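You operate a simulated robot arm through the tools that you are given. There is no shell and no other tool. Be economical: measure what you need, move in short steps, check, and stop when the job is done.

You run a simulated two-armed robot. Do the job below in one go: nothing can be reset, and whatever is moved stays where it is left.

## Task
Push the cup drawer shut. Fetch the green slip and set it in the green carrier. Take the orange tongs and put it on the upper shelf under the cup machine. Shut the fish door. Put the white press on top of the bands carton. Fetch the red tongs and set it on top of the bundle. Put the blue ladle on the shelf under the packing table. The order is free. Set down upright: white press.
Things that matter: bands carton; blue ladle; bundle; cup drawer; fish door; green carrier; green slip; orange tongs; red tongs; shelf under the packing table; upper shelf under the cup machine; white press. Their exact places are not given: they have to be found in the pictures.

The check looks at the end state, three seconds after you hand in, the way a careful person would. Anything else that was tipped, shoved, dropped, spilled or broken makes it a failure.

## Robot
Two 7-joint arms with fingered hands on one trunk, on a base that drives. Base frame: it is fixed to the floor where the robot stands at the start and does not move with it; the origin is under the middle of the robot, x ahead of it, y to its left, z up. Units: mm, rad, N and s.
The left shoulder is at the start at [70, 132, 1030], the right one opposite. With the tool pointing down near the work surface each hand reaches from about 100 to 480 mm from the robot's upright axis, wherever it stands, measured 20 degrees to its own side. Places, roughly: bands carton [3500, 1500, 1500]; blue ladle (7x6x18 cm) [3900, -1800, 900]; bundle (30x26x16 cm) [4400, 200, 900]; cup drawer [700, -200, 600]; fish door [1500, -1600, 500]; green carrier (29x26x24 cm) [1500, 2200, 900]; green slip [1500, 0, 750]; orange tongs (24x6x3 cm) [2100, 0, 500]; red tongs (24x6x3 cm) [3700, -1800, 800]; shelf under the packing table [200, 1300, 300]; upper shelf under the cup machine [1300, 0, 500]; white press (5x5x10 cm) [2800, -2200, 800]. Payload 2.3 kg a hand.
The TCP of each hand is the grasp point between the finger pads, 25 mm short of the fingertips. In the tool frame z runs along the fingers and y along their closing line. Largest opening 88 mm; the body of the gripper starts 29 mm behind the TCP. The gripper is a hand of 3 fingers: y runs from the thumb to the fingers, the wrist lies at [-13, -97, -162] in the tool frame, and closing takes about 1.5 s.
Orientation is that of the tool frame in the base frame, as [roll, pitch, yaw] about the fixed x, y, z axes, in that order (R = Rz(yaw) Ry(pitch) Rx(roll)). With the fingers straight down and the wrist toward the robot, the tool's x, y and z point along [0, 1, 0], [1, 0, 0] and [0, 0, -1] of the base frame.

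## Interface
- The arms move only by the tool drive_tool. It takes "left_motion", "right_motion" or both (then of equal length, played together; a hand with none holds still); each is a list of rows, each an object of numbers (a shift or turn left out is 0, a gripper value left out holds the last): "x", "y", "z": the shift along the tool's x, y, z in units of 400 mm (1.0 is 400 mm); "rx", "ry", "rz": the turn, a rotation vector about the tool's x, y, z in units of 120 degrees (1.0 is 120 degrees); "hand": the closure in counts, from 0 (fully open) to 255 (shut). In form: [{"x": .., "y": .., "z": .., "rx": .., "ry": .., "rz": .., "hand": ..}, ...]. A call has 1 to 20 rows; each row is the pose to reach, as a shift and turn from the pose commanded when the call began, along the tool's axes at that moment. A call with a number of a shift or a turn outside -1 to 1 is refused whole. A row lasts 0.2 s, in which the tool goes at most 50 mm and 0.15 rad; a call with a longer step from one row to the next is refused whole, and so is a gripper value outside its range. A pose out of reach is approached as far as the arm can. The call stops where the force on the tool passes 40 N (or 10 N more than at its start, if that is more) or the arm is blocked; 0.2 s more then pass. Each finger travels about 108 mm/s and halts on what it meets, pressing with about 21 N; the grip force reading is that of the motor and also rises with nothing between the fingers. The clock runs only during rows and for 0.2 s after the last one: add rows that repeat a pose to give the fingers time. The reply holds the time, the measured pose of the TCP, the force on the tool along the base axes, the opening and the grip force, in the units named above and with some noise, with the torque about the TCP (base axes, N m) and any sound that the robot's microphone picked up.
- Cameras (640 x 400 px; columns grow to the right, rows downward): "scene" is now at [120, -10.2, 1320.9]; the picture's right is [-0.12, -0.99, 0.00], its down [-0.83, 0.10, -0.55] and it looks along [0.55, -0.07, -0.83] (base axes); focal length 258 px, centre (320, 200). "left" rides on the left gripper at [-58, -85, -99] in its tool frame; the picture's right is [-0.67, -0.35, 0.66], its down [0.69, -0.63, 0.37] and it looks along [0.29, 0.69, 0.66] (tool axes); focal length 261 px, centre (320, 200). "right" rides on the right gripper at [58, -85, -99] in its tool frame; the picture's right is [-0.67, 0.35, -0.66], its down [-0.69, -0.63, 0.37] and it looks along [-0.28, 0.69, 0.66] (tool axes); focal length 261 px, centre (320, 200).
- grab_frame(camera): a new picture of that camera. It takes no simulated time.
- move_column(by): slides the trunk up (or, below 0, down) by that many mm; the arms and the scene camera ride with it, the base frame stays. It gives what a move gives, with no picture.
- roll_base(legs): drives the robot by 1 to 6 legs, each [ahead, left, turn to the left] in mm, mm and rad, along the robot's own axes; the way and the turn of a leg run together, so that a leg with both is an arc; at most 1500 mm and 3.142 rad a leg. The arms and the cameras ride along, it lands a little off, and it stops where it bumps. It gives what a move gives.
- hand_shape(shape, hand): the hand has 3 fingers and takes this shape, open, in about a second: jaw (thumb against the fingers, like two jaws); tri (thumb and two fingers); tip (a fingertip pinch); poke (one finger out to press); point (the index stretched); flat (the hand flat); cup (the hand cupped); fist (a fist). The gripper value then closes the fingers along that shape, each until it touches; the sizes above hold for jaw. It gives what a move gives, with no picture.
- turn_head(pan, tilt): turns the head with the scene camera to pan (to the left, within 1.501 rad either way) and tilt (down, from -0.506 to 1.204), counted from straight ahead of the robot. It gives what a move gives.
- probe_pixels(camera, pixels): for up to 12 pixels [column, row] of the newest picture of that camera ("zoom" is the newest enlarged one), the place [x, y, z] in the base frame of the surface seen there, good to about 2 mm. It takes no simulated time.
- zoom(camera, box): a new picture of the part [left, top, right, bottom] of that camera's present view, enlarged. It takes no simulated time.
- hand_in(): hands the job in; it is judged then, once.

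Go step by step. Measure first, check grasps and placings, and put right what went wrong. The budget is 124 turns and 128 pictures, counting those below and the enlarged ones. Unless the task says otherwise, let go and move clear before handing in.

The tools are called after ">>>" by a JSON object that holds its "api" and its "payload". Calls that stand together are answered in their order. drive_tool: Moves the arms, as the interface text tells. Its arguments: {"type":"object","properties":{"left_motion":{"type":"array"},"right_motion":{"type":"array"}},"required":[]} The other tools are called the same way: move_column (by) slides the trunk up or down; hand_shape (shape, hand) gives the hand a shape; roll_base (legs) drives the base; turn_head (pan, tilt) turns the head that bears the scene camera; grab_frame (camera) takes a picture; probe_pixels (camera, pixels) gives the place of the surface under pixels of a picture; zoom (camera, box) takes an enlarged picture of a part of a camera's view; hand_in () hands the job in.

At the start:

```text
time_s: 0.0
left_ee_pos: [384.3, 148.9, 877.8]
left_orientation: [-3.141, 0.0, 1.572]
left_wrist_force: [0.3, 0.6, -0.5]
left_moment: [-0.01, 0.02, 0.02]
left_finger_gap: 87.5
left_grasp_force: 0.0
left_shape: jaw
right_ee_pos: [384.9, -238.8, 927.8]
right_orientation: [-3.141, 0.001, 1.57]
right_wrist_force: [-0.5, 0.1, 0.5]
right_moment: [0.01, -0.02, 0.0]
right_finger_gap: 87.6
right_grasp_force: 0.0
right_shape: jaw
trunk travel left (down, up): [-588.0, 252.0]
robot x, y, heading: [2.1, 0.0, -0.001]
head pan, tilt: [-0.124, 0.984]
```

scene: 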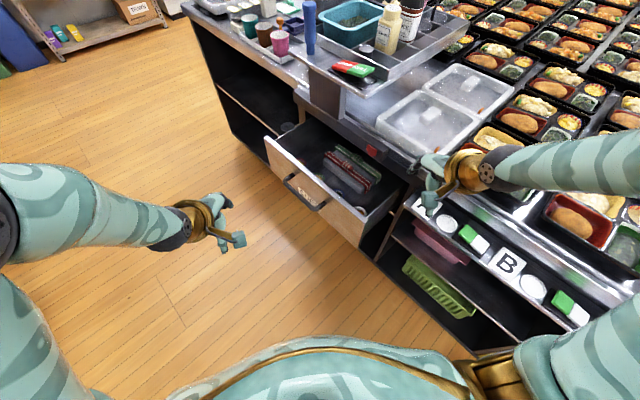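
right: 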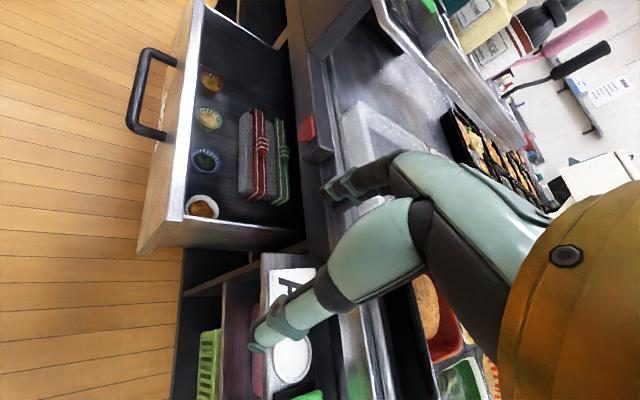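
left: 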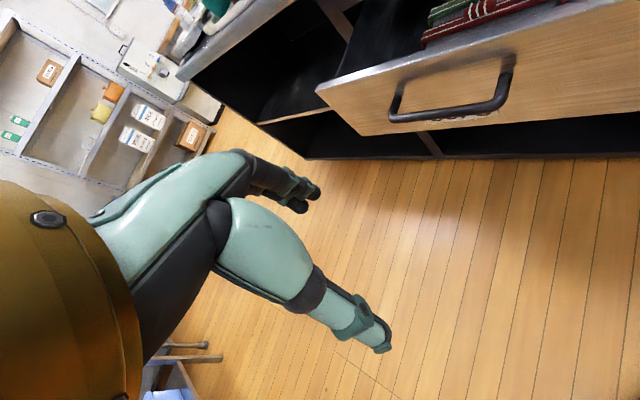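

The first pictures show an open drawer ahead (scene 320,180) marked "CUPS" maybe, and a counter. I'll look around with the head level first.

>>> {"api": "turn_head", "payload": {"pan": 0, "tilt": 0.5}}

>>> {"api": "grab_frame", "payload": {"camera": "scene"}}

>>> {"api": "turn_head", "payload": {"pan": 1.2, "tilt": 0.4}}

>>> {"api": "grab_frame", "payload": {"camera": "scene"}}

>>> {"api": "turn_head", "payload": {"pan": -1.2, "tilt": 0.4}}

>>> {"api": "grab_frame", "payload": {"camera": "scene"}}

```text
time_s: 0.9
left_ee_pos: [383.7, 147.7, 877.3]
left_orientation: [-3.141, -0.001, 1.571]
left_wrist_force: [-0.1, 0.0, 0.0]
left_moment: [-0.01, -0.02, 0.01]
left_finger_gap: 87.5
left_grasp_force: 0.1
left_shape: jaw
right_ee_pos: [386.5, -238.4, 928.9]
right_orientation: [3.141, 0.001, 1.572]
right_wrist_force: [0.1, 0.2, -0.4]
right_moment: [0.0, 0.05, -0.01]
right_finger_gap: 87.5
right_grasp_force: 0.1
right_shape: jaw
trunk travel left (down, up): [-588.0, 252.0]
robot x, y, heading: [-3.6, -1.7, 0.006]
head pan, tilt: [0.0, 0.499]
```

```text
124 pictures are left
```

scene: 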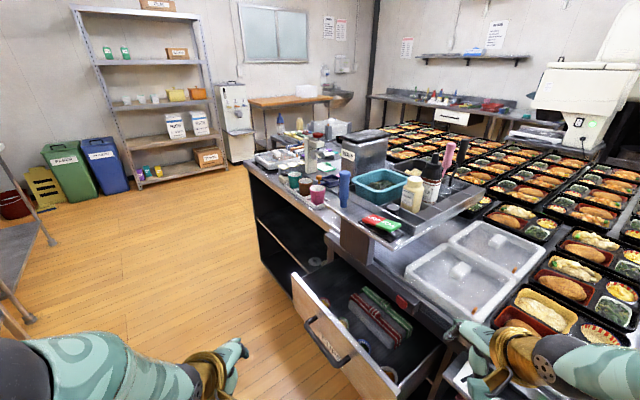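

```text
time_s: 2.3
left_ee_pos: [385.3, 147.1, 876.9]
left_orientation: [3.14, 0.001, 1.571]
left_wrist_force: [-1.1, 0.6, 0.3]
left_moment: [-0.01, 0.05, 0.0]
left_finger_gap: 87.9
left_grasp_force: 0.1
left_shape: jaw
right_ee_pos: [385.3, -238.1, 929.4]
right_orientation: [3.14, 0.001, 1.571]
right_wrist_force: [-0.4, 0.2, -0.5]
right_moment: [-0.01, -0.02, -0.01]
right_finger_gap: 87.5
right_grasp_force: 0.0
right_shape: jaw
trunk travel left (down, up): [-588.0, 252.0]
robot x, y, heading: [-0.6, 0.2, -0.002]
head pan, tilt: [1.201, 0.4]
```

```text
123 pictures are left
```

scene: 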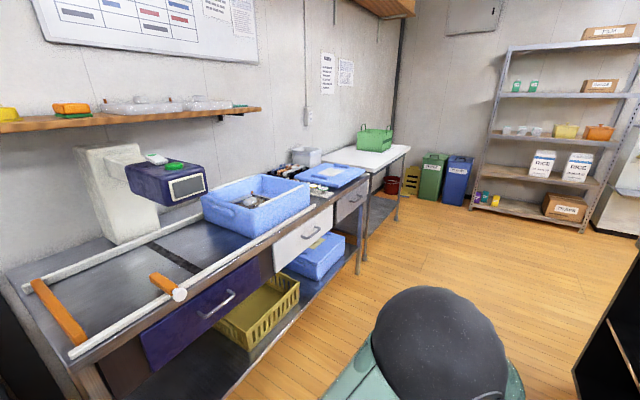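

```text
time_s: 4.5
left_ee_pos: [383.7, 148.0, 877.4]
left_orientation: [3.141, 0.0, 1.571]
left_wrist_force: [0.5, 0.4, -0.8]
left_moment: [0.04, -0.01, 0.02]
left_finger_gap: 87.5
left_grasp_force: 0.1
left_shape: jaw
right_ee_pos: [386.1, -237.6, 928.3]
right_orientation: [-3.141, 0.0, 1.573]
right_wrist_force: [-0.2, 0.4, 0.9]
right_moment: [-0.03, 0.02, 0.01]
right_finger_gap: 87.6
right_grasp_force: 0.1
right_shape: jaw
trunk travel left (down, up): [-588.0, 252.0]
robot x, y, heading: [-3.5, -1.5, -0.002]
head pan, tilt: [-1.201, 0.4]
```

```text
122 pictures are left
```

scene: 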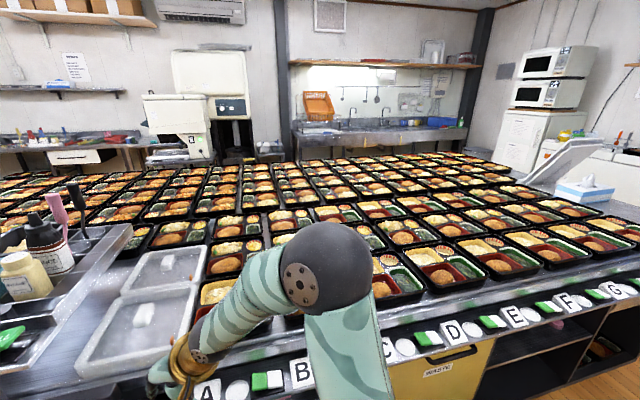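

I see the room: the central table ahead with the open drawer (scene 350,330), the packing table and green carrier to the left, the rack behind. Now I measure the drawer and table geometry.

>>> {"api": "turn_head", "payload": {"pan": -0.12, "tilt": 0.75}}

>>> {"api": "grab_frame", "payload": {"camera": "scene"}}

```text
time_s: 5.8
left_ee_pos: [385.5, 147.8, 877.1]
left_orientation: [-3.141, -0.002, 1.571]
left_wrist_force: [0.1, -0.6, -0.7]
left_moment: [-0.04, -0.01, 0.04]
left_finger_gap: 87.6
left_grasp_force: 0.0
left_shape: jaw
right_ee_pos: [385.4, -238.9, 929.5]
right_orientation: [3.141, 0.0, 1.571]
right_wrist_force: [-0.4, -0.4, 0.2]
right_moment: [0.01, -0.01, 0.0]
right_finger_gap: 87.9
right_grasp_force: 0.1
right_shape: jaw
trunk travel left (down, up): [-588.0, 252.0]
robot x, y, heading: [-0.9, 4.5, -0.0]
head pan, tilt: [-0.12, 0.75]
```

```text
121 pictures are left
```

scene: 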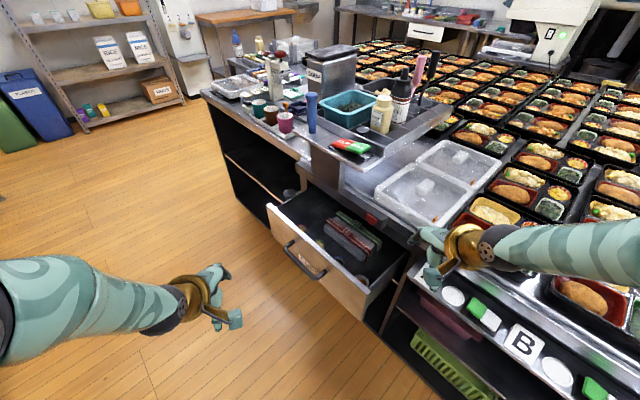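

>>> {"api": "probe_pixels", "payload": {"camera": "scene", "pixels": [[268, 207], [362, 322], [300, 258], [322, 275], [205, 95], [330, 175], [300, 180], [345, 145], [410, 265], [260, 180], [370, 320], [420, 290]]}}

>>> {"api": "zoom", "payload": {"camera": "scene", "box": [200, 30, 440, 180]}}

>>> {"api": "zoom", "payload": {"camera": "scene", "box": [240, 150, 480, 300]}}

```text
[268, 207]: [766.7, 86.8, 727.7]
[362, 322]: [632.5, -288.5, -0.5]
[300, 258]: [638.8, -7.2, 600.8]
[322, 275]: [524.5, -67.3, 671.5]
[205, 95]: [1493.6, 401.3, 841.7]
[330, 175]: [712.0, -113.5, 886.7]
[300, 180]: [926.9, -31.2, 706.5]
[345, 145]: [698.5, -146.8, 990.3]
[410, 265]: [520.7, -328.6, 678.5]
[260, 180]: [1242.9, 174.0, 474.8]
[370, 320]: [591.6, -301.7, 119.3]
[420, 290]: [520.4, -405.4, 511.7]
```

```text
2.67 times, centred on (320, 105) of scene
```

zoom: 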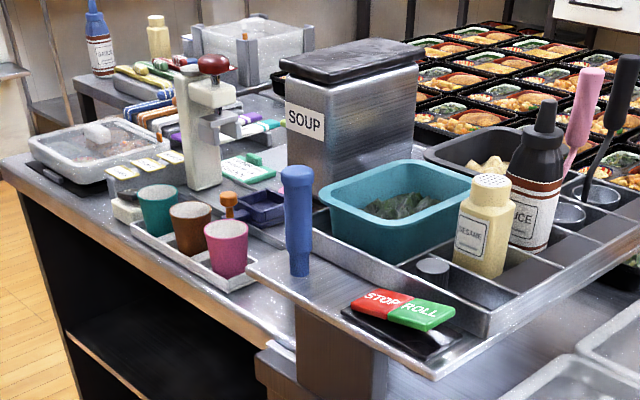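

```text
2.67 times, centred on (360, 225) of scene
```

zoom: 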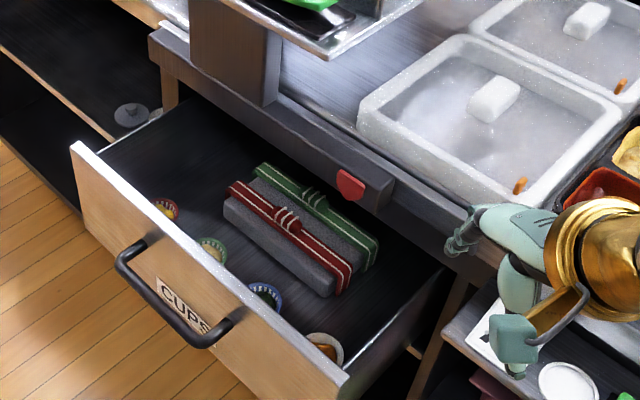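

The drawer front shows "CUPS" at zoom (185,300). I probe its front corners, handle and cabinet edge, plus the table items.

>>> {"api": "probe_pixels", "payload": {"camera": "zoom", "pixels": [[84, 158], [330, 380], [160, 310], [190, 335], [120, 200], [270, 345], [155, 45], [455, 245], [440, 270], [90, 220], [170, 90], [130, 115]]}}

```text
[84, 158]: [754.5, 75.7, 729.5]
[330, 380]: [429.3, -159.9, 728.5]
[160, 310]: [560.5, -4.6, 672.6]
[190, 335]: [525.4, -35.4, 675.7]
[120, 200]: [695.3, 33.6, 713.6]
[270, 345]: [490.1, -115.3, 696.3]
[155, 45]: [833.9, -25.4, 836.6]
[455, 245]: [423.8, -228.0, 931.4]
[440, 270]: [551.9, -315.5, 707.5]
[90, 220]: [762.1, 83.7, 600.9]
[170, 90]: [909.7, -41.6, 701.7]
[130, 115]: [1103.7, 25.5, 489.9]
```

The drawer front faces about (-0.59, 0.81), table edge at about 36°, and it stands ~190 mm out, with the handle bar near [555,-12,673]. I drive so the robot faces the front squarely, right hand in line with the handle.

>>> {"api": "roll_base", "payload": {"legs": [[0, 331, 0], [465, 0, 0], [0, 0, -0.94]]}}

>>> {"api": "turn_head", "payload": {"pan": -0.1, "tilt": 0.9}}

>>> {"api": "grab_frame", "payload": {"camera": "scene"}}

```text
time_s: 12.8
left_ee_pos: [809.8, 111.9, 877.4]
left_orientation: [-3.141, 0.001, 0.637]
left_wrist_force: [-0.5, -0.6, -0.1]
left_moment: [0.0, -0.01, -0.02]
left_finger_gap: 87.6
left_grasp_force: 0.1
left_shape: jaw
right_ee_pos: [501.4, -117.2, 927.3]
right_orientation: [-3.141, 0.0, 0.636]
right_wrist_force: [-0.1, 1.1, -0.2]
right_moment: [-0.02, 0.01, -0.02]
right_finger_gap: 87.6
right_grasp_force: 0.0
right_shape: jaw
trunk travel left (down, up): [-588.0, 252.0]
robot x, y, heading: [465.1, 333.7, -0.936]
head pan, tilt: [-0.12, 0.75]
```

```text
time_s: 13.5
left_ee_pos: [809.6, 112.5, 877.1]
left_orientation: [3.141, -0.001, 0.637]
left_wrist_force: [-0.4, 0.0, -0.6]
left_moment: [0.01, 0.01, 0.01]
left_finger_gap: 87.4
left_grasp_force: 0.0
left_shape: jaw
right_ee_pos: [500.7, -117.4, 927.8]
right_orientation: [3.141, 0.0, 0.637]
right_wrist_force: [0.5, -0.3, -0.9]
right_moment: [0.02, 0.01, 0.02]
right_finger_gap: 87.9
right_grasp_force: 0.0
right_shape: jaw
trunk travel left (down, up): [-588.0, 252.0]
robot x, y, heading: [464.4, 334.2, -0.933]
head pan, tilt: [-0.099, 0.901]
```

```text
118 pictures are left
```

scene: 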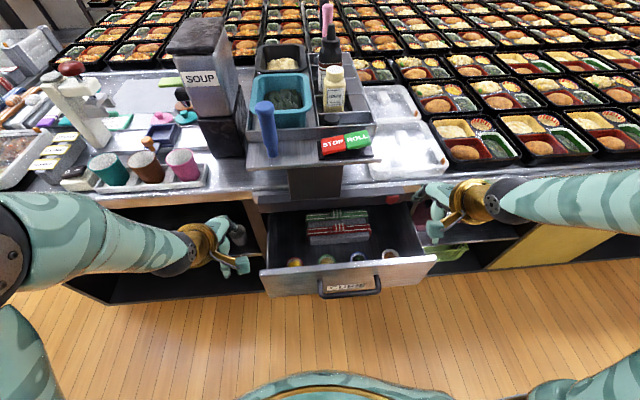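

Squarely in front now; the handle is at (350,285). I probe it precisely.

>>> {"api": "probe_pixels", "payload": {"camera": "scene", "pixels": [[350, 294], [325, 294], [375, 291], [272, 272], [430, 262], [346, 268], [225, 235], [250, 215], [445, 225]]}}

```text
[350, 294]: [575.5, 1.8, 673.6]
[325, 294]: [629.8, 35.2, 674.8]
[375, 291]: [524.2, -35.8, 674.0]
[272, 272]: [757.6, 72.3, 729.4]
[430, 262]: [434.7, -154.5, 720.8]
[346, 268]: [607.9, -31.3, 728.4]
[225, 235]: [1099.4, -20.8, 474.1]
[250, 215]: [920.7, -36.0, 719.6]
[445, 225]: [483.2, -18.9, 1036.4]
```

Handle centre is at [575,2,674]: 333 ahead, 108 right of the robot. I close the right hand, bring it outside the handle and push.

>>> {"api": "drive_tool", "payload": {"right_motion": [{"x": 0.08, "y": -0.075, "hand": 255}, {"x": 0.16, "y": -0.15, "hand": 255}, {"x": 0.25, "y": -0.225, "hand": 255}, {"x": 0.328, "y": -0.3125, "hand": 255}, {"x": 0.328, "y": -0.3125, "z": 0.12}, {"x": 0.328, "y": -0.3125, "z": 0.24}, {"x": 0.328, "y": -0.3125, "z": 0.36}, {"x": 0.328, "y": -0.3125, "z": 0.48}, {"x": 0.328, "y": -0.3125, "z": 0.58}, {"x": 0.328, "y": -0.3125, "z": 0.655}]}}

>>> {"api": "drive_tool", "payload": {"right_motion": [{"y": 0.06}, {"y": 0.12}, {"y": 0.17}, {"y": 0.22}, {"y": 0.27}, {"y": 0.32}, {"y": 0.37}, {"y": 0.42}, {"y": 0.47}, {"y": 0.52}, {"y": 0.57}, {"y": 0.61}, {"y": 0.64}, {"y": 0.67}]}}

>>> {"api": "grab_frame", "payload": {"camera": "scene"}}

```text
time_s: 15.7
left_ee_pos: [810.7, 112.5, 876.1]
left_orientation: [-3.141, -0.001, 0.637]
left_wrist_force: [-0.9, -0.3, -0.6]
left_moment: [0.0, 0.0, 0.03]
left_finger_gap: 87.5
left_grasp_force: 0.1
left_shape: jaw
right_ee_pos: [530.2, 60.2, 666.4]
right_orientation: [-3.141, 0.002, 0.638]
right_wrist_force: [0.4, 0.7, -0.1]
right_moment: [0.0, 0.01, 0.01]
right_finger_gap: 0.0
right_grasp_force: 20.5
right_shape: jaw
right hand out of reach, approached as far as the arm can: row 1, 2, 3, 4, 5, 6, 7, 8
trunk travel left (down, up): [-588.0, 252.0]
robot x, y, heading: [462.7, 334.9, -0.937]
head pan, tilt: [-0.099, 0.901]
```

```text
time_s: 18.5
left_ee_pos: [805.0, 121.5, 881.4]
left_orientation: [3.13, 0.001, 0.634]
left_wrist_force: [-0.5, 0.1, 0.4]
left_moment: [-0.03, -0.01, 0.03]
left_finger_gap: 87.6
left_grasp_force: 0.0
left_shape: jaw
right_ee_pos: [675.2, -134.4, 669.2]
right_orientation: [-3.136, 0.002, 0.635]
right_wrist_force: [-15.5, 19.5, 24.6]
right_moment: [-0.48, -0.1, -0.16]
right_finger_gap: 0.1
right_grasp_force: 20.6
right_shape: jaw
trunk travel left (down, up): [-588.0, 252.0]
robot x, y, heading: [460.7, 335.7, -0.938]
head pan, tilt: [-0.099, 0.901]
stopped in row 14 (right hand): the force on the tool passed its limit at 44 N (the readings are from after the stop); the commanded pose is now the measured one
```

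```text
117 pictures are left
```

scene: 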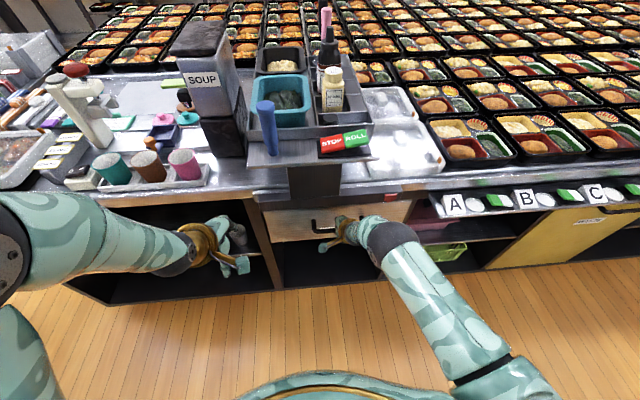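

The drawer reads shut (stopped at 44 N). I back off and check.

>>> {"api": "drive_tool", "payload": {"right_motion": [{"y": -0.1}, {"y": -0.2}, {"y": -0.3}, {"y": -0.4}, {"y": -0.45, "z": -0.1, "hand": 0}, {"y": -0.45, "z": -0.2, "hand": 0}, {"y": -0.45, "z": -0.3, "hand": 0}, {"y": -0.4, "z": -0.4, "hand": 0}, {"x": -0.1, "y": -0.35, "z": -0.5, "hand": 0}]}}

>>> {"api": "grab_frame", "payload": {"camera": "scene"}}

>>> {"api": "probe_pixels", "payload": {"camera": "scene", "pixels": [[270, 232], [290, 235], [400, 215], [262, 235], [300, 270], [425, 225], [395, 228], [280, 212]]}}

```text
refused: row 9 steps farther than a row can; nothing moved
```

```text
116 pictures are left
```

scene: 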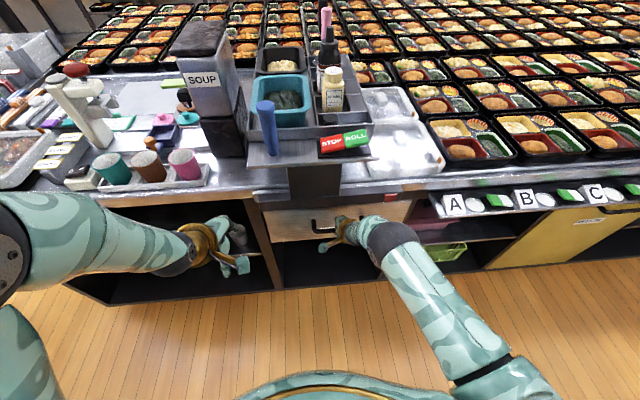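

```text
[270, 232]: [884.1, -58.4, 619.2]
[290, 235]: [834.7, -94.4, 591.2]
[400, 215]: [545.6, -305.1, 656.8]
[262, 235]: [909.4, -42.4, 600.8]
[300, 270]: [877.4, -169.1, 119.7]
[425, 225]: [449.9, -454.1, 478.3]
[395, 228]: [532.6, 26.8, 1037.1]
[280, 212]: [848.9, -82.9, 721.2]
```

The front at (290,235) is flush with the post (within 2 mm), so the drawer is shut. I withdraw the hand and drive left along the table to look for the slip and the orange tongs.

>>> {"api": "drive_tool", "payload": {"right_motion": [{"y": -0.1}, {"y": -0.2}, {"y": -0.3}, {"y": -0.4}, {"y": -0.45, "z": -0.1, "hand": 0}, {"y": -0.45, "z": -0.2, "hand": 0}, {"y": -0.45, "z": -0.3, "hand": 0}, {"y": -0.4, "z": -0.4, "hand": 0}, {"y": -0.4, "z": -0.5, "hand": 0}, {"x": -0.1, "y": -0.4, "z": -0.5, "hand": 0}]}}

>>> {"api": "roll_base", "payload": {"legs": [[-80, 1000, 0]]}}

>>> {"api": "turn_head", "payload": {"pan": 0, "tilt": 0.6}}

>>> {"api": "grab_frame", "payload": {"camera": "scene"}}

```text
time_s: 20.7
left_ee_pos: [809.6, 111.7, 876.9]
left_orientation: [-3.139, -0.001, 0.634]
left_wrist_force: [-0.4, 0.1, 0.8]
left_moment: [0.06, -0.04, 0.01]
left_finger_gap: 87.5
left_grasp_force: 0.1
left_shape: jaw
right_ee_pos: [552.5, -39.6, 866.4]
right_orientation: [-3.127, -0.001, 0.638]
right_wrist_force: [-0.5, -0.5, -0.6]
right_moment: [0.03, 0.01, 0.03]
right_finger_gap: 87.8
right_grasp_force: 0.0
right_shape: jaw
trunk travel left (down, up): [-588.0, 252.0]
robot x, y, heading: [458.6, 338.3, -0.93]
head pan, tilt: [-0.099, 0.901]
```

```text
time_s: 25.9
left_ee_pos: [1565.9, 772.5, 877.9]
left_orientation: [-3.141, -0.001, 0.639]
left_wrist_force: [-0.5, 0.1, 0.1]
left_moment: [-0.01, 0.01, -0.01]
left_finger_gap: 87.8
left_grasp_force: 0.0
left_shape: jaw
right_ee_pos: [1311.1, 621.0, 864.8]
right_orientation: [-3.126, 0.002, 0.64]
right_wrist_force: [0.7, 0.2, 0.3]
right_moment: [-0.01, 0.01, -0.01]
right_finger_gap: 87.6
right_grasp_force: 0.0
right_shape: jaw
trunk travel left (down, up): [-588.0, 252.0]
robot x, y, heading: [1218.6, 994.1, -0.932]
head pan, tilt: [-0.099, 0.901]
```

```text
time_s: 26.7
left_ee_pos: [1566.5, 773.9, 875.6]
left_orientation: [-3.141, 0.0, 0.638]
left_wrist_force: [-0.4, 0.1, 0.1]
left_moment: [0.03, 0.03, -0.02]
left_finger_gap: 87.8
left_grasp_force: 0.0
left_shape: jaw
right_ee_pos: [1311.9, 621.5, 865.3]
right_orientation: [-3.127, -0.001, 0.64]
right_wrist_force: [-0.1, 0.6, -0.5]
right_moment: [-0.01, -0.03, -0.01]
right_finger_gap: 87.5
right_grasp_force: 0.1
right_shape: jaw
trunk travel left (down, up): [-588.0, 252.0]
robot x, y, heading: [1218.3, 986.7, -0.932]
head pan, tilt: [0.0, 0.6]
```

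```text
115 pictures are left
```

scene: 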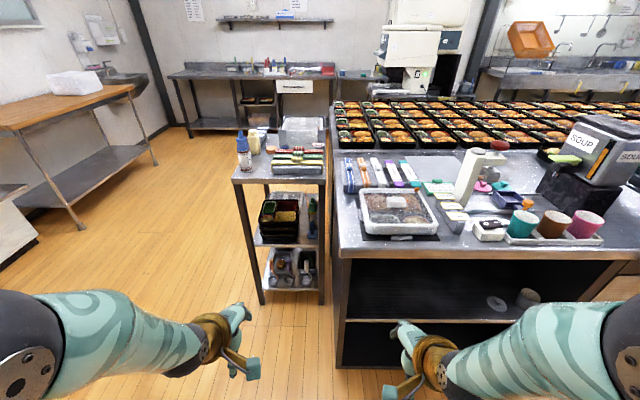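

Beside the table end is a small stand (280,200) with shelves and things like coloured slips on top. I zoom there.

>>> {"api": "zoom", "payload": {"camera": "scene", "box": [220, 120, 380, 310]}}

>>> {"api": "zoom", "payload": {"camera": "scene", "box": [330, 130, 530, 255]}}

>>> {"api": "probe_pixels", "payload": {"camera": "scene", "pixels": [[300, 160], [245, 178], [320, 180], [270, 275], [312, 225], [345, 250], [430, 310], [345, 320], [430, 185], [276, 243], [400, 255], [600, 255]]}}

```text
2.11 times, centred on (300, 215) of scene
```

zoom: 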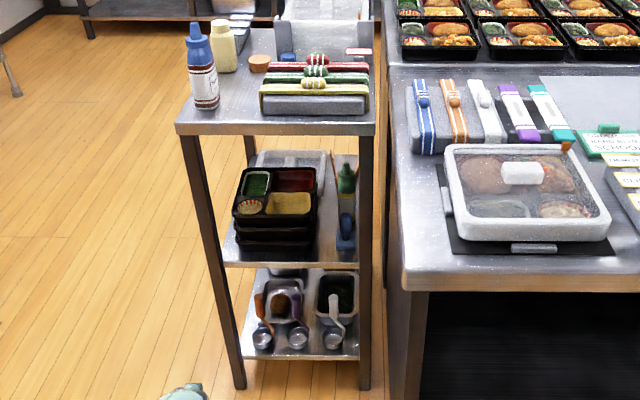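

```text
3.20 times, centred on (430, 192) of scene
```

zoom: 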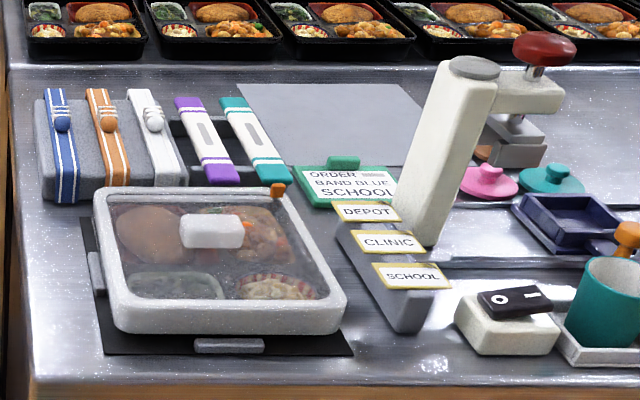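

```text
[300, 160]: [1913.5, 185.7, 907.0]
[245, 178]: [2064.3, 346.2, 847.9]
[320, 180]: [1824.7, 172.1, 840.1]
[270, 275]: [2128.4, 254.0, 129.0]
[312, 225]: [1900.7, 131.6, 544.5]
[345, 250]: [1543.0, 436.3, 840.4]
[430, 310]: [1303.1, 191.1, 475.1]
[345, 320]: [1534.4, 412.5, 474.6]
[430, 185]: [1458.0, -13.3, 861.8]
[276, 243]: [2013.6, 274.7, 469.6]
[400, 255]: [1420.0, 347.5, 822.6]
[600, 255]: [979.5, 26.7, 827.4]
```

The green order slip "BAND BLUE SCHOOL" lies at [1458,-13,862] (zoom 345,180), and a stand with shelves is at about [1950,250]. I lower the trunk to look into the bay and the stand's shelves.

>>> {"api": "move_column", "payload": {"by": -450}}

>>> {"api": "turn_head", "payload": {"pan": 0, "tilt": 0.3}}

>>> {"api": "grab_frame", "payload": {"camera": "scene"}}

>>> {"api": "zoom", "payload": {"camera": "scene", "box": [220, 130, 540, 330]}}

```text
refused: -450 is not a number from -400 to 400
```

```text
time_s: 27.5
left_ee_pos: [1567.3, 772.9, 877.4]
left_orientation: [-3.142, 0.0, 0.639]
left_wrist_force: [0.2, 0.9, -0.9]
left_moment: [0.01, 0.0, 0.02]
left_finger_gap: 87.5
left_grasp_force: 0.0
left_shape: jaw
right_ee_pos: [1312.3, 621.8, 865.1]
right_orientation: [-3.128, -0.001, 0.641]
right_wrist_force: [-0.1, 0.0, -1.2]
right_moment: [0.01, 0.02, 0.02]
right_finger_gap: 87.6
right_grasp_force: 0.0
right_shape: jaw
trunk travel left (down, up): [-588.0, 252.0]
robot x, y, heading: [1219.5, 995.5, -0.932]
head pan, tilt: [0.0, 0.3]
```

```text
112 pictures are left
```

scene: 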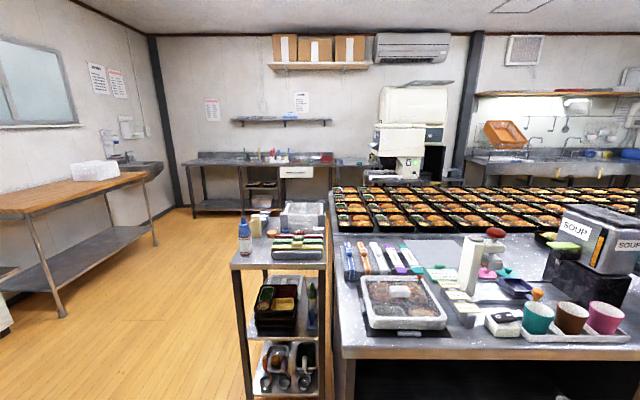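

```text
2.00 times, centred on (380, 230) of scene
```

zoom: 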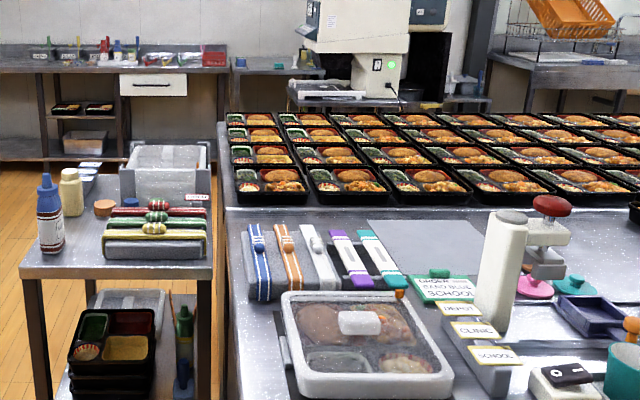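

>>> {"api": "move_column", "payload": {"by": -400}}

>>> {"api": "turn_head", "payload": {"pan": -0.2, "tilt": 0.35}}

>>> {"api": "grab_frame", "payload": {"camera": "scene"}}

>>> {"api": "zoom", "payload": {"camera": "scene", "box": [170, 120, 330, 320]}}

```text
time_s: 31.4
left_ee_pos: [1565.6, 774.9, 477.2]
left_orientation: [3.141, 0.0, 0.64]
left_wrist_force: [1.0, -1.0, -0.5]
left_moment: [-0.03, -0.01, -0.02]
left_finger_gap: 87.6
left_grasp_force: 0.1
left_shape: jaw
right_ee_pos: [1311.6, 621.6, 466.0]
right_orientation: [-3.127, -0.001, 0.642]
right_wrist_force: [0.8, 0.2, 0.1]
right_moment: [0.02, 0.01, -0.01]
right_finger_gap: 87.7
right_grasp_force: 0.0
right_shape: jaw
trunk travel left (down, up): [-188.0, 652.0]
robot x, y, heading: [1218.1, 996.5, -0.931]
head pan, tilt: [0.0, 0.3]
```

```text
time_s: 32.1
left_ee_pos: [1567.6, 772.9, 476.6]
left_orientation: [3.141, 0.0, 0.638]
left_wrist_force: [0.9, 0.6, -0.3]
left_moment: [-0.03, -0.01, -0.01]
left_finger_gap: 87.5
left_grasp_force: 0.0
left_shape: jaw
right_ee_pos: [1312.1, 620.4, 467.8]
right_orientation: [-3.128, -0.002, 0.64]
right_wrist_force: [0.2, 0.3, 0.0]
right_moment: [-0.04, -0.01, 0.02]
right_finger_gap: 87.5
right_grasp_force: 0.0
right_shape: jaw
trunk travel left (down, up): [-188.0, 652.0]
robot x, y, heading: [1218.7, 992.8, -0.931]
head pan, tilt: [-0.201, 0.351]
```

```text
110 pictures are left
```

scene: 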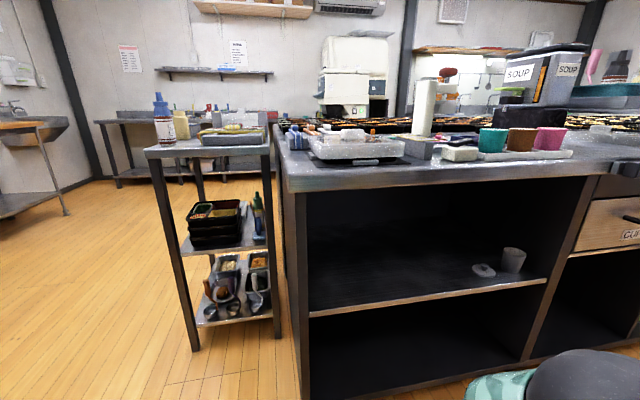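

```text
2.00 times, centred on (250, 220) of scene
```

zoom: 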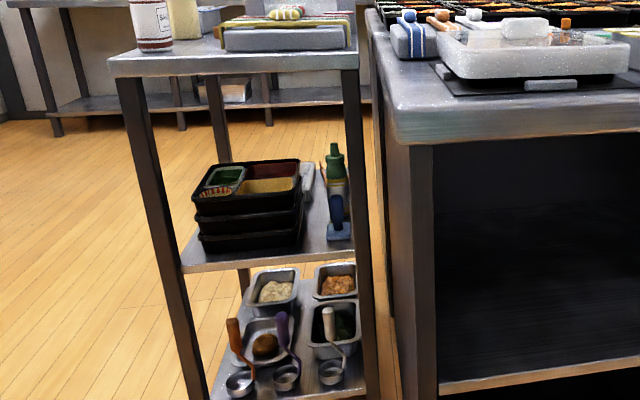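

The bay's upper shelf (z 475) is free except a lid and cup on its right; no tongs visible from the front of the stand. I go round to the stand's left side and look across.

>>> {"api": "roll_base", "payload": {"legs": [[0, 830, 0], [1250, 0, 0], [0, 0, -1.57]]}}

>>> {"api": "turn_head", "payload": {"pan": 0, "tilt": 0.6}}

>>> {"api": "grab_frame", "payload": {"camera": "scene"}}

```text
time_s: 46.2
left_ee_pos: [2396.3, 139.9, 476.7]
left_orientation: [3.141, -0.001, -0.945]
left_wrist_force: [-0.6, -0.3, -0.5]
left_moment: [-0.01, 0.01, 0.03]
left_finger_gap: 87.4
left_grasp_force: 0.1
left_shape: jaw
right_ee_pos: [2247.4, 396.7, 466.6]
right_orientation: [-3.128, -0.002, -0.944]
right_wrist_force: [0.7, 0.7, -0.7]
right_moment: [0.01, 0.0, -0.01]
right_finger_gap: 87.5
right_grasp_force: 0.1
right_shape: jaw
trunk travel left (down, up): [-188.0, 652.0]
robot x, y, heading: [2621.7, 484.6, -2.516]
head pan, tilt: [-0.201, 0.351]
```

```text
time_s: 47.0
left_ee_pos: [2395.6, 140.8, 476.5]
left_orientation: [3.141, 0.0, -0.947]
left_wrist_force: [0.1, 0.6, 0.5]
left_moment: [0.02, 0.02, 0.0]
left_finger_gap: 87.5
left_grasp_force: 0.1
left_shape: jaw
right_ee_pos: [2247.3, 397.0, 465.9]
right_orientation: [-3.128, 0.0, -0.944]
right_wrist_force: [-0.4, -1.2, -0.3]
right_moment: [-0.01, -0.02, 0.02]
right_finger_gap: 87.6
right_grasp_force: 0.0
right_shape: jaw
trunk travel left (down, up): [-188.0, 652.0]
robot x, y, heading: [2623.2, 486.7, -2.52]
head pan, tilt: [0.0, 0.6]
```

```text
108 pictures are left
```

scene: 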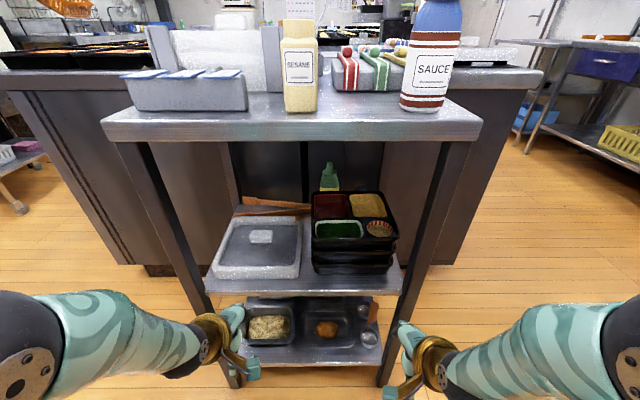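

The orange tongs lie at (270,207), behind the lidded white tray. I zoom and measure.

>>> {"api": "zoom", "payload": {"camera": "scene", "box": [190, 130, 430, 300]}}

>>> {"api": "probe_pixels", "payload": {"camera": "zoom", "pixels": [[145, 205], [140, 180], [225, 205], [300, 208], [150, 190], [60, 370], [150, 245], [80, 360], [300, 350], [400, 250], [110, 80], [180, 35]]}}

```text
2.35 times, centred on (310, 215) of scene
```

zoom: 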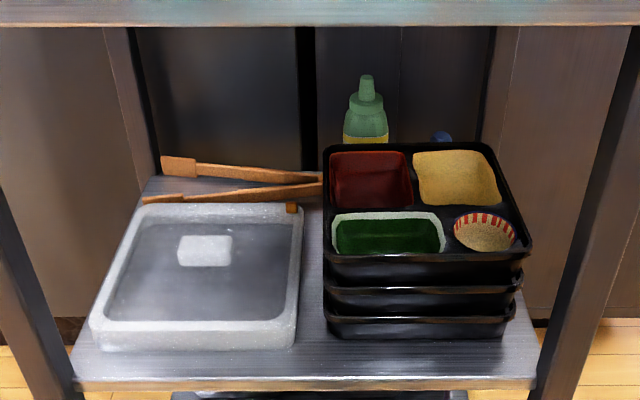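

```text
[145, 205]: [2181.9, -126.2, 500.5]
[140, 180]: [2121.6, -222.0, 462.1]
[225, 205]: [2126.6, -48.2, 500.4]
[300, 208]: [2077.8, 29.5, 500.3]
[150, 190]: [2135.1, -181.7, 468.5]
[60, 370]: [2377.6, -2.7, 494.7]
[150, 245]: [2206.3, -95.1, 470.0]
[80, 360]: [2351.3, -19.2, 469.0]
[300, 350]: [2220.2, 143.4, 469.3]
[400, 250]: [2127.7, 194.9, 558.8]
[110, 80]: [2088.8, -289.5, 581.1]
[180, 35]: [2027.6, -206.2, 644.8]
```

I probe the tongs' two arms in detail.

>>> {"api": "probe_pixels", "payload": {"camera": "zoom", "pixels": [[175, 163], [190, 172], [250, 174], [300, 178], [316, 179], [160, 198], [220, 193], [280, 188], [316, 187], [290, 185], [178, 176], [355, 105]]}}

>>> {"api": "zoom", "payload": {"camera": "scene", "box": [220, 180, 340, 240]}}

```text
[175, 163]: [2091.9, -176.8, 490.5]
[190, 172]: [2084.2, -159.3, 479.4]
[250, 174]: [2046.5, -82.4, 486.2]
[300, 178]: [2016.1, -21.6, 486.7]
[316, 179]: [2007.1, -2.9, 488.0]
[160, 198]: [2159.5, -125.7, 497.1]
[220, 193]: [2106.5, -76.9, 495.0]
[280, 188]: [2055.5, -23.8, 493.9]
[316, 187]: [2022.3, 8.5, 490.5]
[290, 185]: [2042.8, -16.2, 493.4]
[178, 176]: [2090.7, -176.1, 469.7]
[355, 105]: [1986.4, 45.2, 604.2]
```

```text
5.33 times, centred on (280, 210) of scene
```

zoom: 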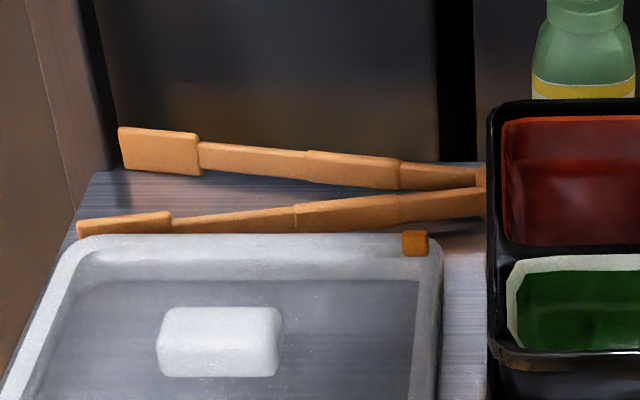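

The tongs form a V, its midline at s≈1627 (along the table), its joint behind the black trays, top z≈492. Before driving close I look down at my own base to learn its footprint.

>>> {"api": "turn_head", "payload": {"pan": 0, "tilt": 1.2}}

>>> {"api": "grab_frame", "payload": {"camera": "scene"}}

>>> {"api": "probe_pixels", "payload": {"camera": "scene", "pixels": [[320, 390], [320, 360], [320, 330], [320, 300], [200, 390], [440, 390], [250, 340], [390, 340], [320, 250]]}}

```text
time_s: 48.0
left_ee_pos: [2396.1, 139.8, 477.0]
left_orientation: [3.141, 0.0, -0.946]
left_wrist_force: [0.4, -0.2, 0.5]
left_moment: [-0.01, 0.01, 0.02]
left_finger_gap: 87.4
left_grasp_force: 0.0
left_shape: jaw
right_ee_pos: [2246.8, 397.4, 465.5]
right_orientation: [-3.128, 0.001, -0.945]
right_wrist_force: [-0.9, 0.1, -0.5]
right_moment: [0.0, -0.01, -0.06]
right_finger_gap: 87.8
right_grasp_force: 0.2
right_shape: jaw
trunk travel left (down, up): [-188.0, 652.0]
robot x, y, heading: [2624.0, 482.8, -2.516]
head pan, tilt: [0.0, 1.201]
```

```text
105 pictures are left
```

scene: 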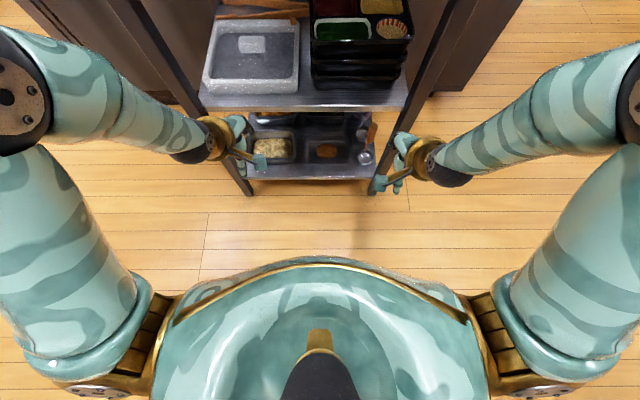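

```text
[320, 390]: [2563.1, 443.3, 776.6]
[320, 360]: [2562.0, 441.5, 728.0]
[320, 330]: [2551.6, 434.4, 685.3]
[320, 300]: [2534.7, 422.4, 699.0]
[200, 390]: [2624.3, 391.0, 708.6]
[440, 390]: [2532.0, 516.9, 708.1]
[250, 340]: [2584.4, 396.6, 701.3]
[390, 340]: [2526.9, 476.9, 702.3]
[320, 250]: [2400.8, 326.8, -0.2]
```

The chest front is ~107 mm ahead of the axis and no base edge shows beyond ~245 mm, so I can stand ~260 mm from the stand. I lift the left hand to enter between shelf and top, move the right hand out past the stand, and drive in.

>>> {"api": "drive_tool", "payload": {"left_motion": [{"z": -0.06}, {"z": -0.12}, {"z": -0.18}, {"z": -0.18}], "right_motion": [{"x": -0.1}, {"x": -0.2}, {"x": -0.3}, {"x": -0.4}]}}

>>> {"api": "roll_base", "payload": {"legs": [[0, -40, 0], [150, 0, 0]]}}

>>> {"api": "turn_head", "payload": {"pan": 0.2, "tilt": 0.6}}

>>> {"api": "grab_frame", "payload": {"camera": "scene"}}

```text
time_s: 49.0
left_ee_pos: [2397.4, 147.0, 536.3]
left_orientation: [-3.112, 0.017, -0.96]
left_wrist_force: [0.6, 0.3, -0.4]
left_moment: [0.0, 0.01, 0.01]
left_finger_gap: 87.6
left_grasp_force: 0.1
left_shape: jaw
left hand out of reach, approached as far as the arm can: row 3
right_ee_pos: [2153.3, 526.1, 466.7]
right_orientation: [-3.125, 0.0, -0.943]
right_wrist_force: [1.2, -0.2, 0.0]
right_moment: [0.03, 0.04, 0.01]
right_finger_gap: 87.6
right_grasp_force: 0.2
right_shape: jaw
trunk travel left (down, up): [-188.0, 652.0]
robot x, y, heading: [2619.2, 483.5, -2.513]
head pan, tilt: [0.0, 1.201]
```

```text
time_s: 50.8
left_ee_pos: [2253.1, 91.0, 536.5]
left_orientation: [-3.112, 0.02, -0.961]
left_wrist_force: [-0.1, 0.2, 0.1]
left_moment: [0.02, -0.02, 0.0]
left_finger_gap: 87.7
left_grasp_force: 0.0
left_shape: jaw
right_ee_pos: [2007.7, 472.4, 466.7]
right_orientation: [-3.126, 0.0, -0.945]
right_wrist_force: [-0.2, 0.4, -0.4]
right_moment: [-0.01, 0.03, -0.04]
right_finger_gap: 87.4
right_grasp_force: 0.1
right_shape: jaw
trunk travel left (down, up): [-188.0, 652.0]
robot x, y, heading: [2475.1, 429.2, -2.517]
head pan, tilt: [0.0, 1.201]
```

```text
time_s: 51.8
left_ee_pos: [2252.2, 91.0, 537.1]
left_orientation: [-3.113, 0.018, -0.96]
left_wrist_force: [0.1, 0.8, 0.3]
left_moment: [-0.01, -0.02, 0.01]
left_finger_gap: 87.5
left_grasp_force: 0.1
left_shape: jaw
right_ee_pos: [2008.3, 471.7, 466.4]
right_orientation: [-3.127, -0.001, -0.945]
right_wrist_force: [0.4, 0.5, -0.1]
right_moment: [0.0, 0.01, 0.04]
right_finger_gap: 87.7
right_grasp_force: 0.0
right_shape: jaw
trunk travel left (down, up): [-188.0, 652.0]
robot x, y, heading: [2474.9, 430.6, -2.518]
head pan, tilt: [0.201, 0.6]
```

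```text
104 pictures are left
```

scene: 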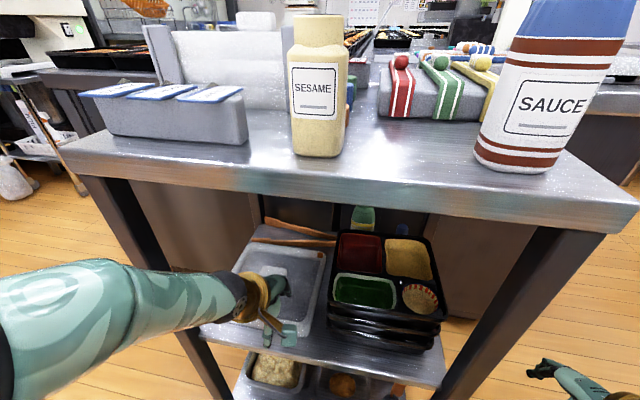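

The left hand is over the tray edge at z 537, clear of top and posts. I raise the trunk 20 mm and drive the last 100 mm.

>>> {"api": "move_column", "payload": {"by": 20}}

>>> {"api": "roll_base", "payload": {"legs": [[100, 0, 0]]}}

>>> {"api": "grab_frame", "payload": {"camera": "left"}}

>>> {"api": "grab_frame", "payload": {"camera": "scene"}}

```text
time_s: 52.5
left_ee_pos: [2253.2, 91.1, 557.0]
left_orientation: [-3.112, 0.019, -0.959]
left_wrist_force: [0.3, -0.2, 0.3]
left_moment: [0.04, 0.03, 0.01]
left_finger_gap: 87.8
left_grasp_force: 0.0
left_shape: jaw
right_ee_pos: [2007.7, 472.5, 487.1]
right_orientation: [-3.126, 0.0, -0.943]
right_wrist_force: [-0.5, 0.1, 0.6]
right_moment: [0.0, -0.02, 0.02]
right_finger_gap: 87.7
right_grasp_force: 0.1
right_shape: jaw
trunk travel left (down, up): [-208.0, 632.0]
robot x, y, heading: [2476.0, 429.6, -2.515]
head pan, tilt: [0.201, 0.6]
```

```text
time_s: 53.8
left_ee_pos: [2195.3, 45.5, 552.9]
left_orientation: [-3.094, 0.011, -0.955]
left_wrist_force: [0.1, 0.8, 0.6]
left_moment: [0.02, -0.02, -0.01]
left_finger_gap: 87.8
left_grasp_force: 0.1
left_shape: jaw
right_ee_pos: [1937.2, 416.1, 492.5]
right_orientation: [-3.141, 0.002, -0.93]
right_wrist_force: [0.1, 0.1, -0.9]
right_moment: [0.02, 0.0, -0.02]
right_finger_gap: 87.8
right_grasp_force: 0.1
right_shape: jaw
trunk travel left (down, up): [-208.0, 632.0]
robot x, y, heading: [2400.1, 375.8, -2.504]
head pan, tilt: [0.201, 0.6]
stopped in leg 1: the robot was blocked; the commanded pose is now the measured one
```

```text
103 pictures are left
```

left: 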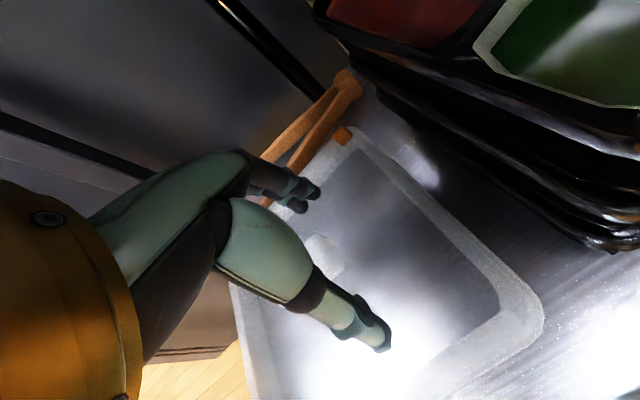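

```text
102 pictures are left
```

scene: 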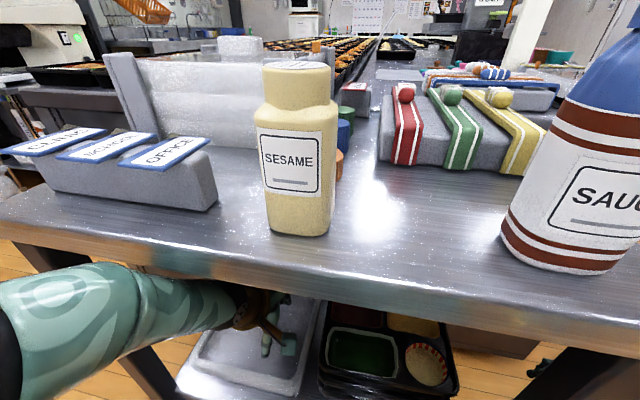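

The base moved ~93 mm then the left arm was pushed back ~20 mm relative to the body, so the forearm likely met the stand's top edge. I back off, lower the trunk, and pitch the hand forward so the forearm enters lower.

>>> {"api": "roll_base", "payload": {"legs": [[-150, 0, 0]]}}

>>> {"api": "move_column", "payload": {"by": -80}}

>>> {"api": "drive_tool", "payload": {"left_motion": [{"rx": -0.07, "z": -0.05}, {"rx": -0.14, "z": -0.1}, {"rx": -0.21, "z": -0.15}, {"rx": -0.25, "z": -0.18}, {"rx": -0.25, "z": -0.18}]}}

>>> {"api": "grab_frame", "payload": {"camera": "scene"}}

```text
time_s: 54.5
left_ee_pos: [2195.3, 45.7, 552.3]
left_orientation: [-3.092, 0.009, -0.953]
left_wrist_force: [0.0, -0.5, -1.2]
left_moment: [0.02, 0.02, 0.01]
left_finger_gap: 87.6
left_grasp_force: 0.1
left_shape: jaw
right_ee_pos: [1937.5, 416.4, 489.8]
right_orientation: [-3.134, 0.001, -0.926]
right_wrist_force: [-0.8, -0.3, 0.4]
right_moment: [-0.03, 0.04, -0.04]
right_finger_gap: 87.7
right_grasp_force: 0.0
right_shape: jaw
trunk travel left (down, up): [-208.0, 632.0]
robot x, y, heading: [2403.6, 380.7, -2.502]
head pan, tilt: [0.201, 0.6]
stopped in leg 1: the robot was blocked; the commanded pose is now the measured one
```

```text
time_s: 55.1
left_ee_pos: [2186.4, 41.9, 524.7]
left_orientation: [-3.12, 0.013, -0.956]
left_wrist_force: [3.9, 3.8, 27.3]
left_moment: [-0.99, 0.88, 0.02]
left_finger_gap: 84.6
left_grasp_force: 0.1
left_shape: jaw
right_ee_pos: [1934.5, 417.2, 455.8]
right_orientation: [-3.133, -0.002, -0.929]
right_wrist_force: [0.6, 0.1, 0.0]
right_moment: [0.02, -0.01, -0.02]
right_finger_gap: 87.8
right_grasp_force: 0.0
right_shape: jaw
trunk travel left (down, up): [-176.0, 664.0]
robot x, y, heading: [2403.6, 380.0, -2.507]
head pan, tilt: [0.201, 0.6]
stopped: the force on the tool passed its limit at 52 N (the readings are from after the stop); the commanded pose is now the measured one
```

```text
time_s: 56.3
left_ee_pos: [2172.8, 34.6, 599.3]
left_orientation: [2.656, 0.013, -0.956]
left_wrist_force: [0.2, -0.9, -0.3]
left_moment: [0.0, -0.02, -0.03]
left_finger_gap: 87.8
left_grasp_force: 0.1
left_shape: jaw
left hand out of reach, approached as far as the arm can: row 1, 2, 3, 4, 5
right_ee_pos: [1934.0, 415.0, 455.2]
right_orientation: [-3.129, 0.0, -0.93]
right_wrist_force: [-0.5, 0.5, 0.3]
right_moment: [-0.02, -0.02, -0.01]
right_finger_gap: 87.8
right_grasp_force: 0.0
right_shape: jaw
trunk travel left (down, up): [-176.0, 664.0]
robot x, y, heading: [2406.8, 381.1, -2.501]
head pan, tilt: [0.201, 0.6]
```

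```text
101 pictures are left
```

scene: 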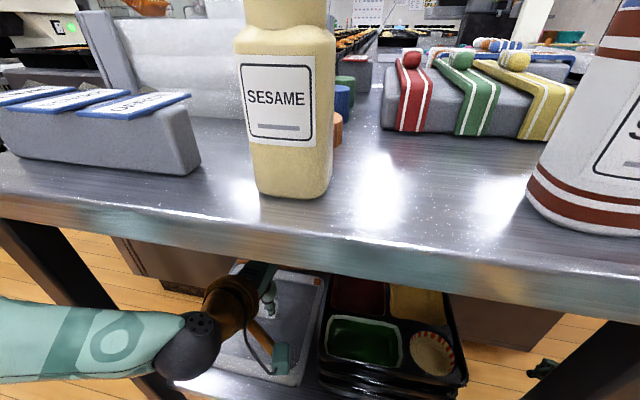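

The backing was blocked and lowering touched the tray, but now the hand is pitched and raised (z 599). I look with the wrist camera at the tray and tongs.

>>> {"api": "grab_frame", "payload": {"camera": "left"}}

>>> {"api": "probe_pixels", "payload": {"camera": "left", "pixels": [[340, 135], [350, 70], [470, 350], [330, 80], [300, 110], [420, 170], [250, 150]]}}

```text
100 pictures are left
```

left: 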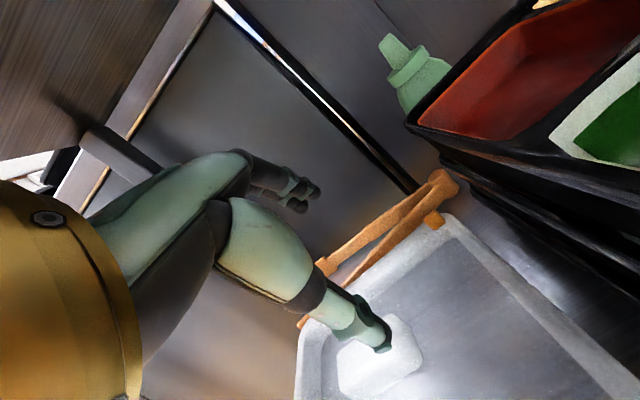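

```text
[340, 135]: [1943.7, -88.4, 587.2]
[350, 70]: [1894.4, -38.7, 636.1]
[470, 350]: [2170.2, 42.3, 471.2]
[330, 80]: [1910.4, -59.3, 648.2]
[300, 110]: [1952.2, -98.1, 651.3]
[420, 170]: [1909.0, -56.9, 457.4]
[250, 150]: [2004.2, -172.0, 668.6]
```

>>> {"api": "probe_pixels", "payload": {"camera": "left", "pixels": [[440, 185], [400, 210], [355, 243], [405, 228], [365, 265], [445, 190], [433, 218], [470, 245], [390, 360], [580, 365], [390, 62], [425, 130]]}}

```text
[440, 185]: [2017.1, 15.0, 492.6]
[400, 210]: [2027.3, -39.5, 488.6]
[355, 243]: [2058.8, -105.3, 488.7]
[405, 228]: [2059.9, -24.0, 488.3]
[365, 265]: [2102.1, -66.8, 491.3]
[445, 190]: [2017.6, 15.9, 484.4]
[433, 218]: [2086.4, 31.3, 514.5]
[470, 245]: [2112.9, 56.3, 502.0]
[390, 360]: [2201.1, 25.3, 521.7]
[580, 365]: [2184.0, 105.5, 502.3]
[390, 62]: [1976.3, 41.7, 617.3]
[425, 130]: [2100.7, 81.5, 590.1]
```

The tongs are unmoved: mid at s 1630, d 1232, arms spanning ~55 mm, top z ~490. I advance 146 mm over them with a slightly narrowed opening.

>>> {"api": "drive_tool", "payload": {"left_motion": [{"x": -0.013, "y": 0.08, "z": 0.042, "hand": 45}, {"x": -0.026, "y": 0.16, "z": 0.085, "hand": 45}, {"x": -0.04, "y": 0.24, "z": 0.127, "hand": 45}, {"x": -0.0525, "y": 0.3225, "z": 0.17, "hand": 45}, {"x": -0.0525, "y": 0.29, "z": 0.23, "hand": 45}, {"x": -0.0525, "y": 0.26, "z": 0.29, "hand": 45}, {"x": -0.0525, "y": 0.26, "z": 0.29, "hand": 45}]}}

>>> {"api": "grab_frame", "payload": {"camera": "left"}}

```text
time_s: 57.9
left_ee_pos: [2050.9, -27.6, 558.9]
left_orientation: [2.629, 0.011, -0.954]
left_wrist_force: [-0.3, 0.7, -0.2]
left_moment: [-0.01, 0.02, 0.0]
left_finger_gap: 72.7
left_grasp_force: 0.1
left_shape: jaw
right_ee_pos: [1941.6, 419.0, 461.8]
right_orientation: [3.133, -0.001, -0.928]
right_wrist_force: [0.0, -0.2, -0.1]
right_moment: [0.0, -0.02, 0.0]
right_finger_gap: 87.8
right_grasp_force: 0.1
right_shape: jaw
trunk travel left (down, up): [-176.0, 664.0]
robot x, y, heading: [2404.1, 380.6, -2.498]
head pan, tilt: [0.201, 0.6]
```

```text
99 pictures are left
```

left: 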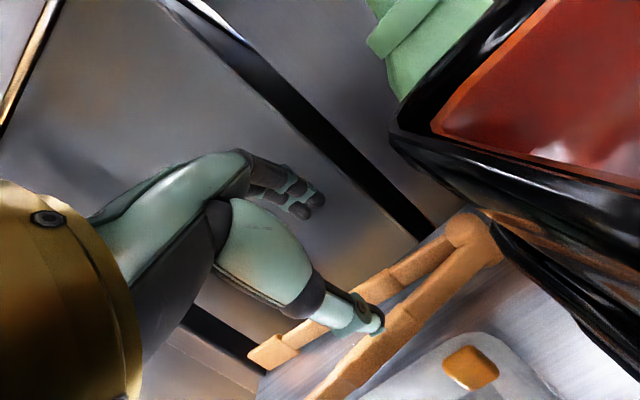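

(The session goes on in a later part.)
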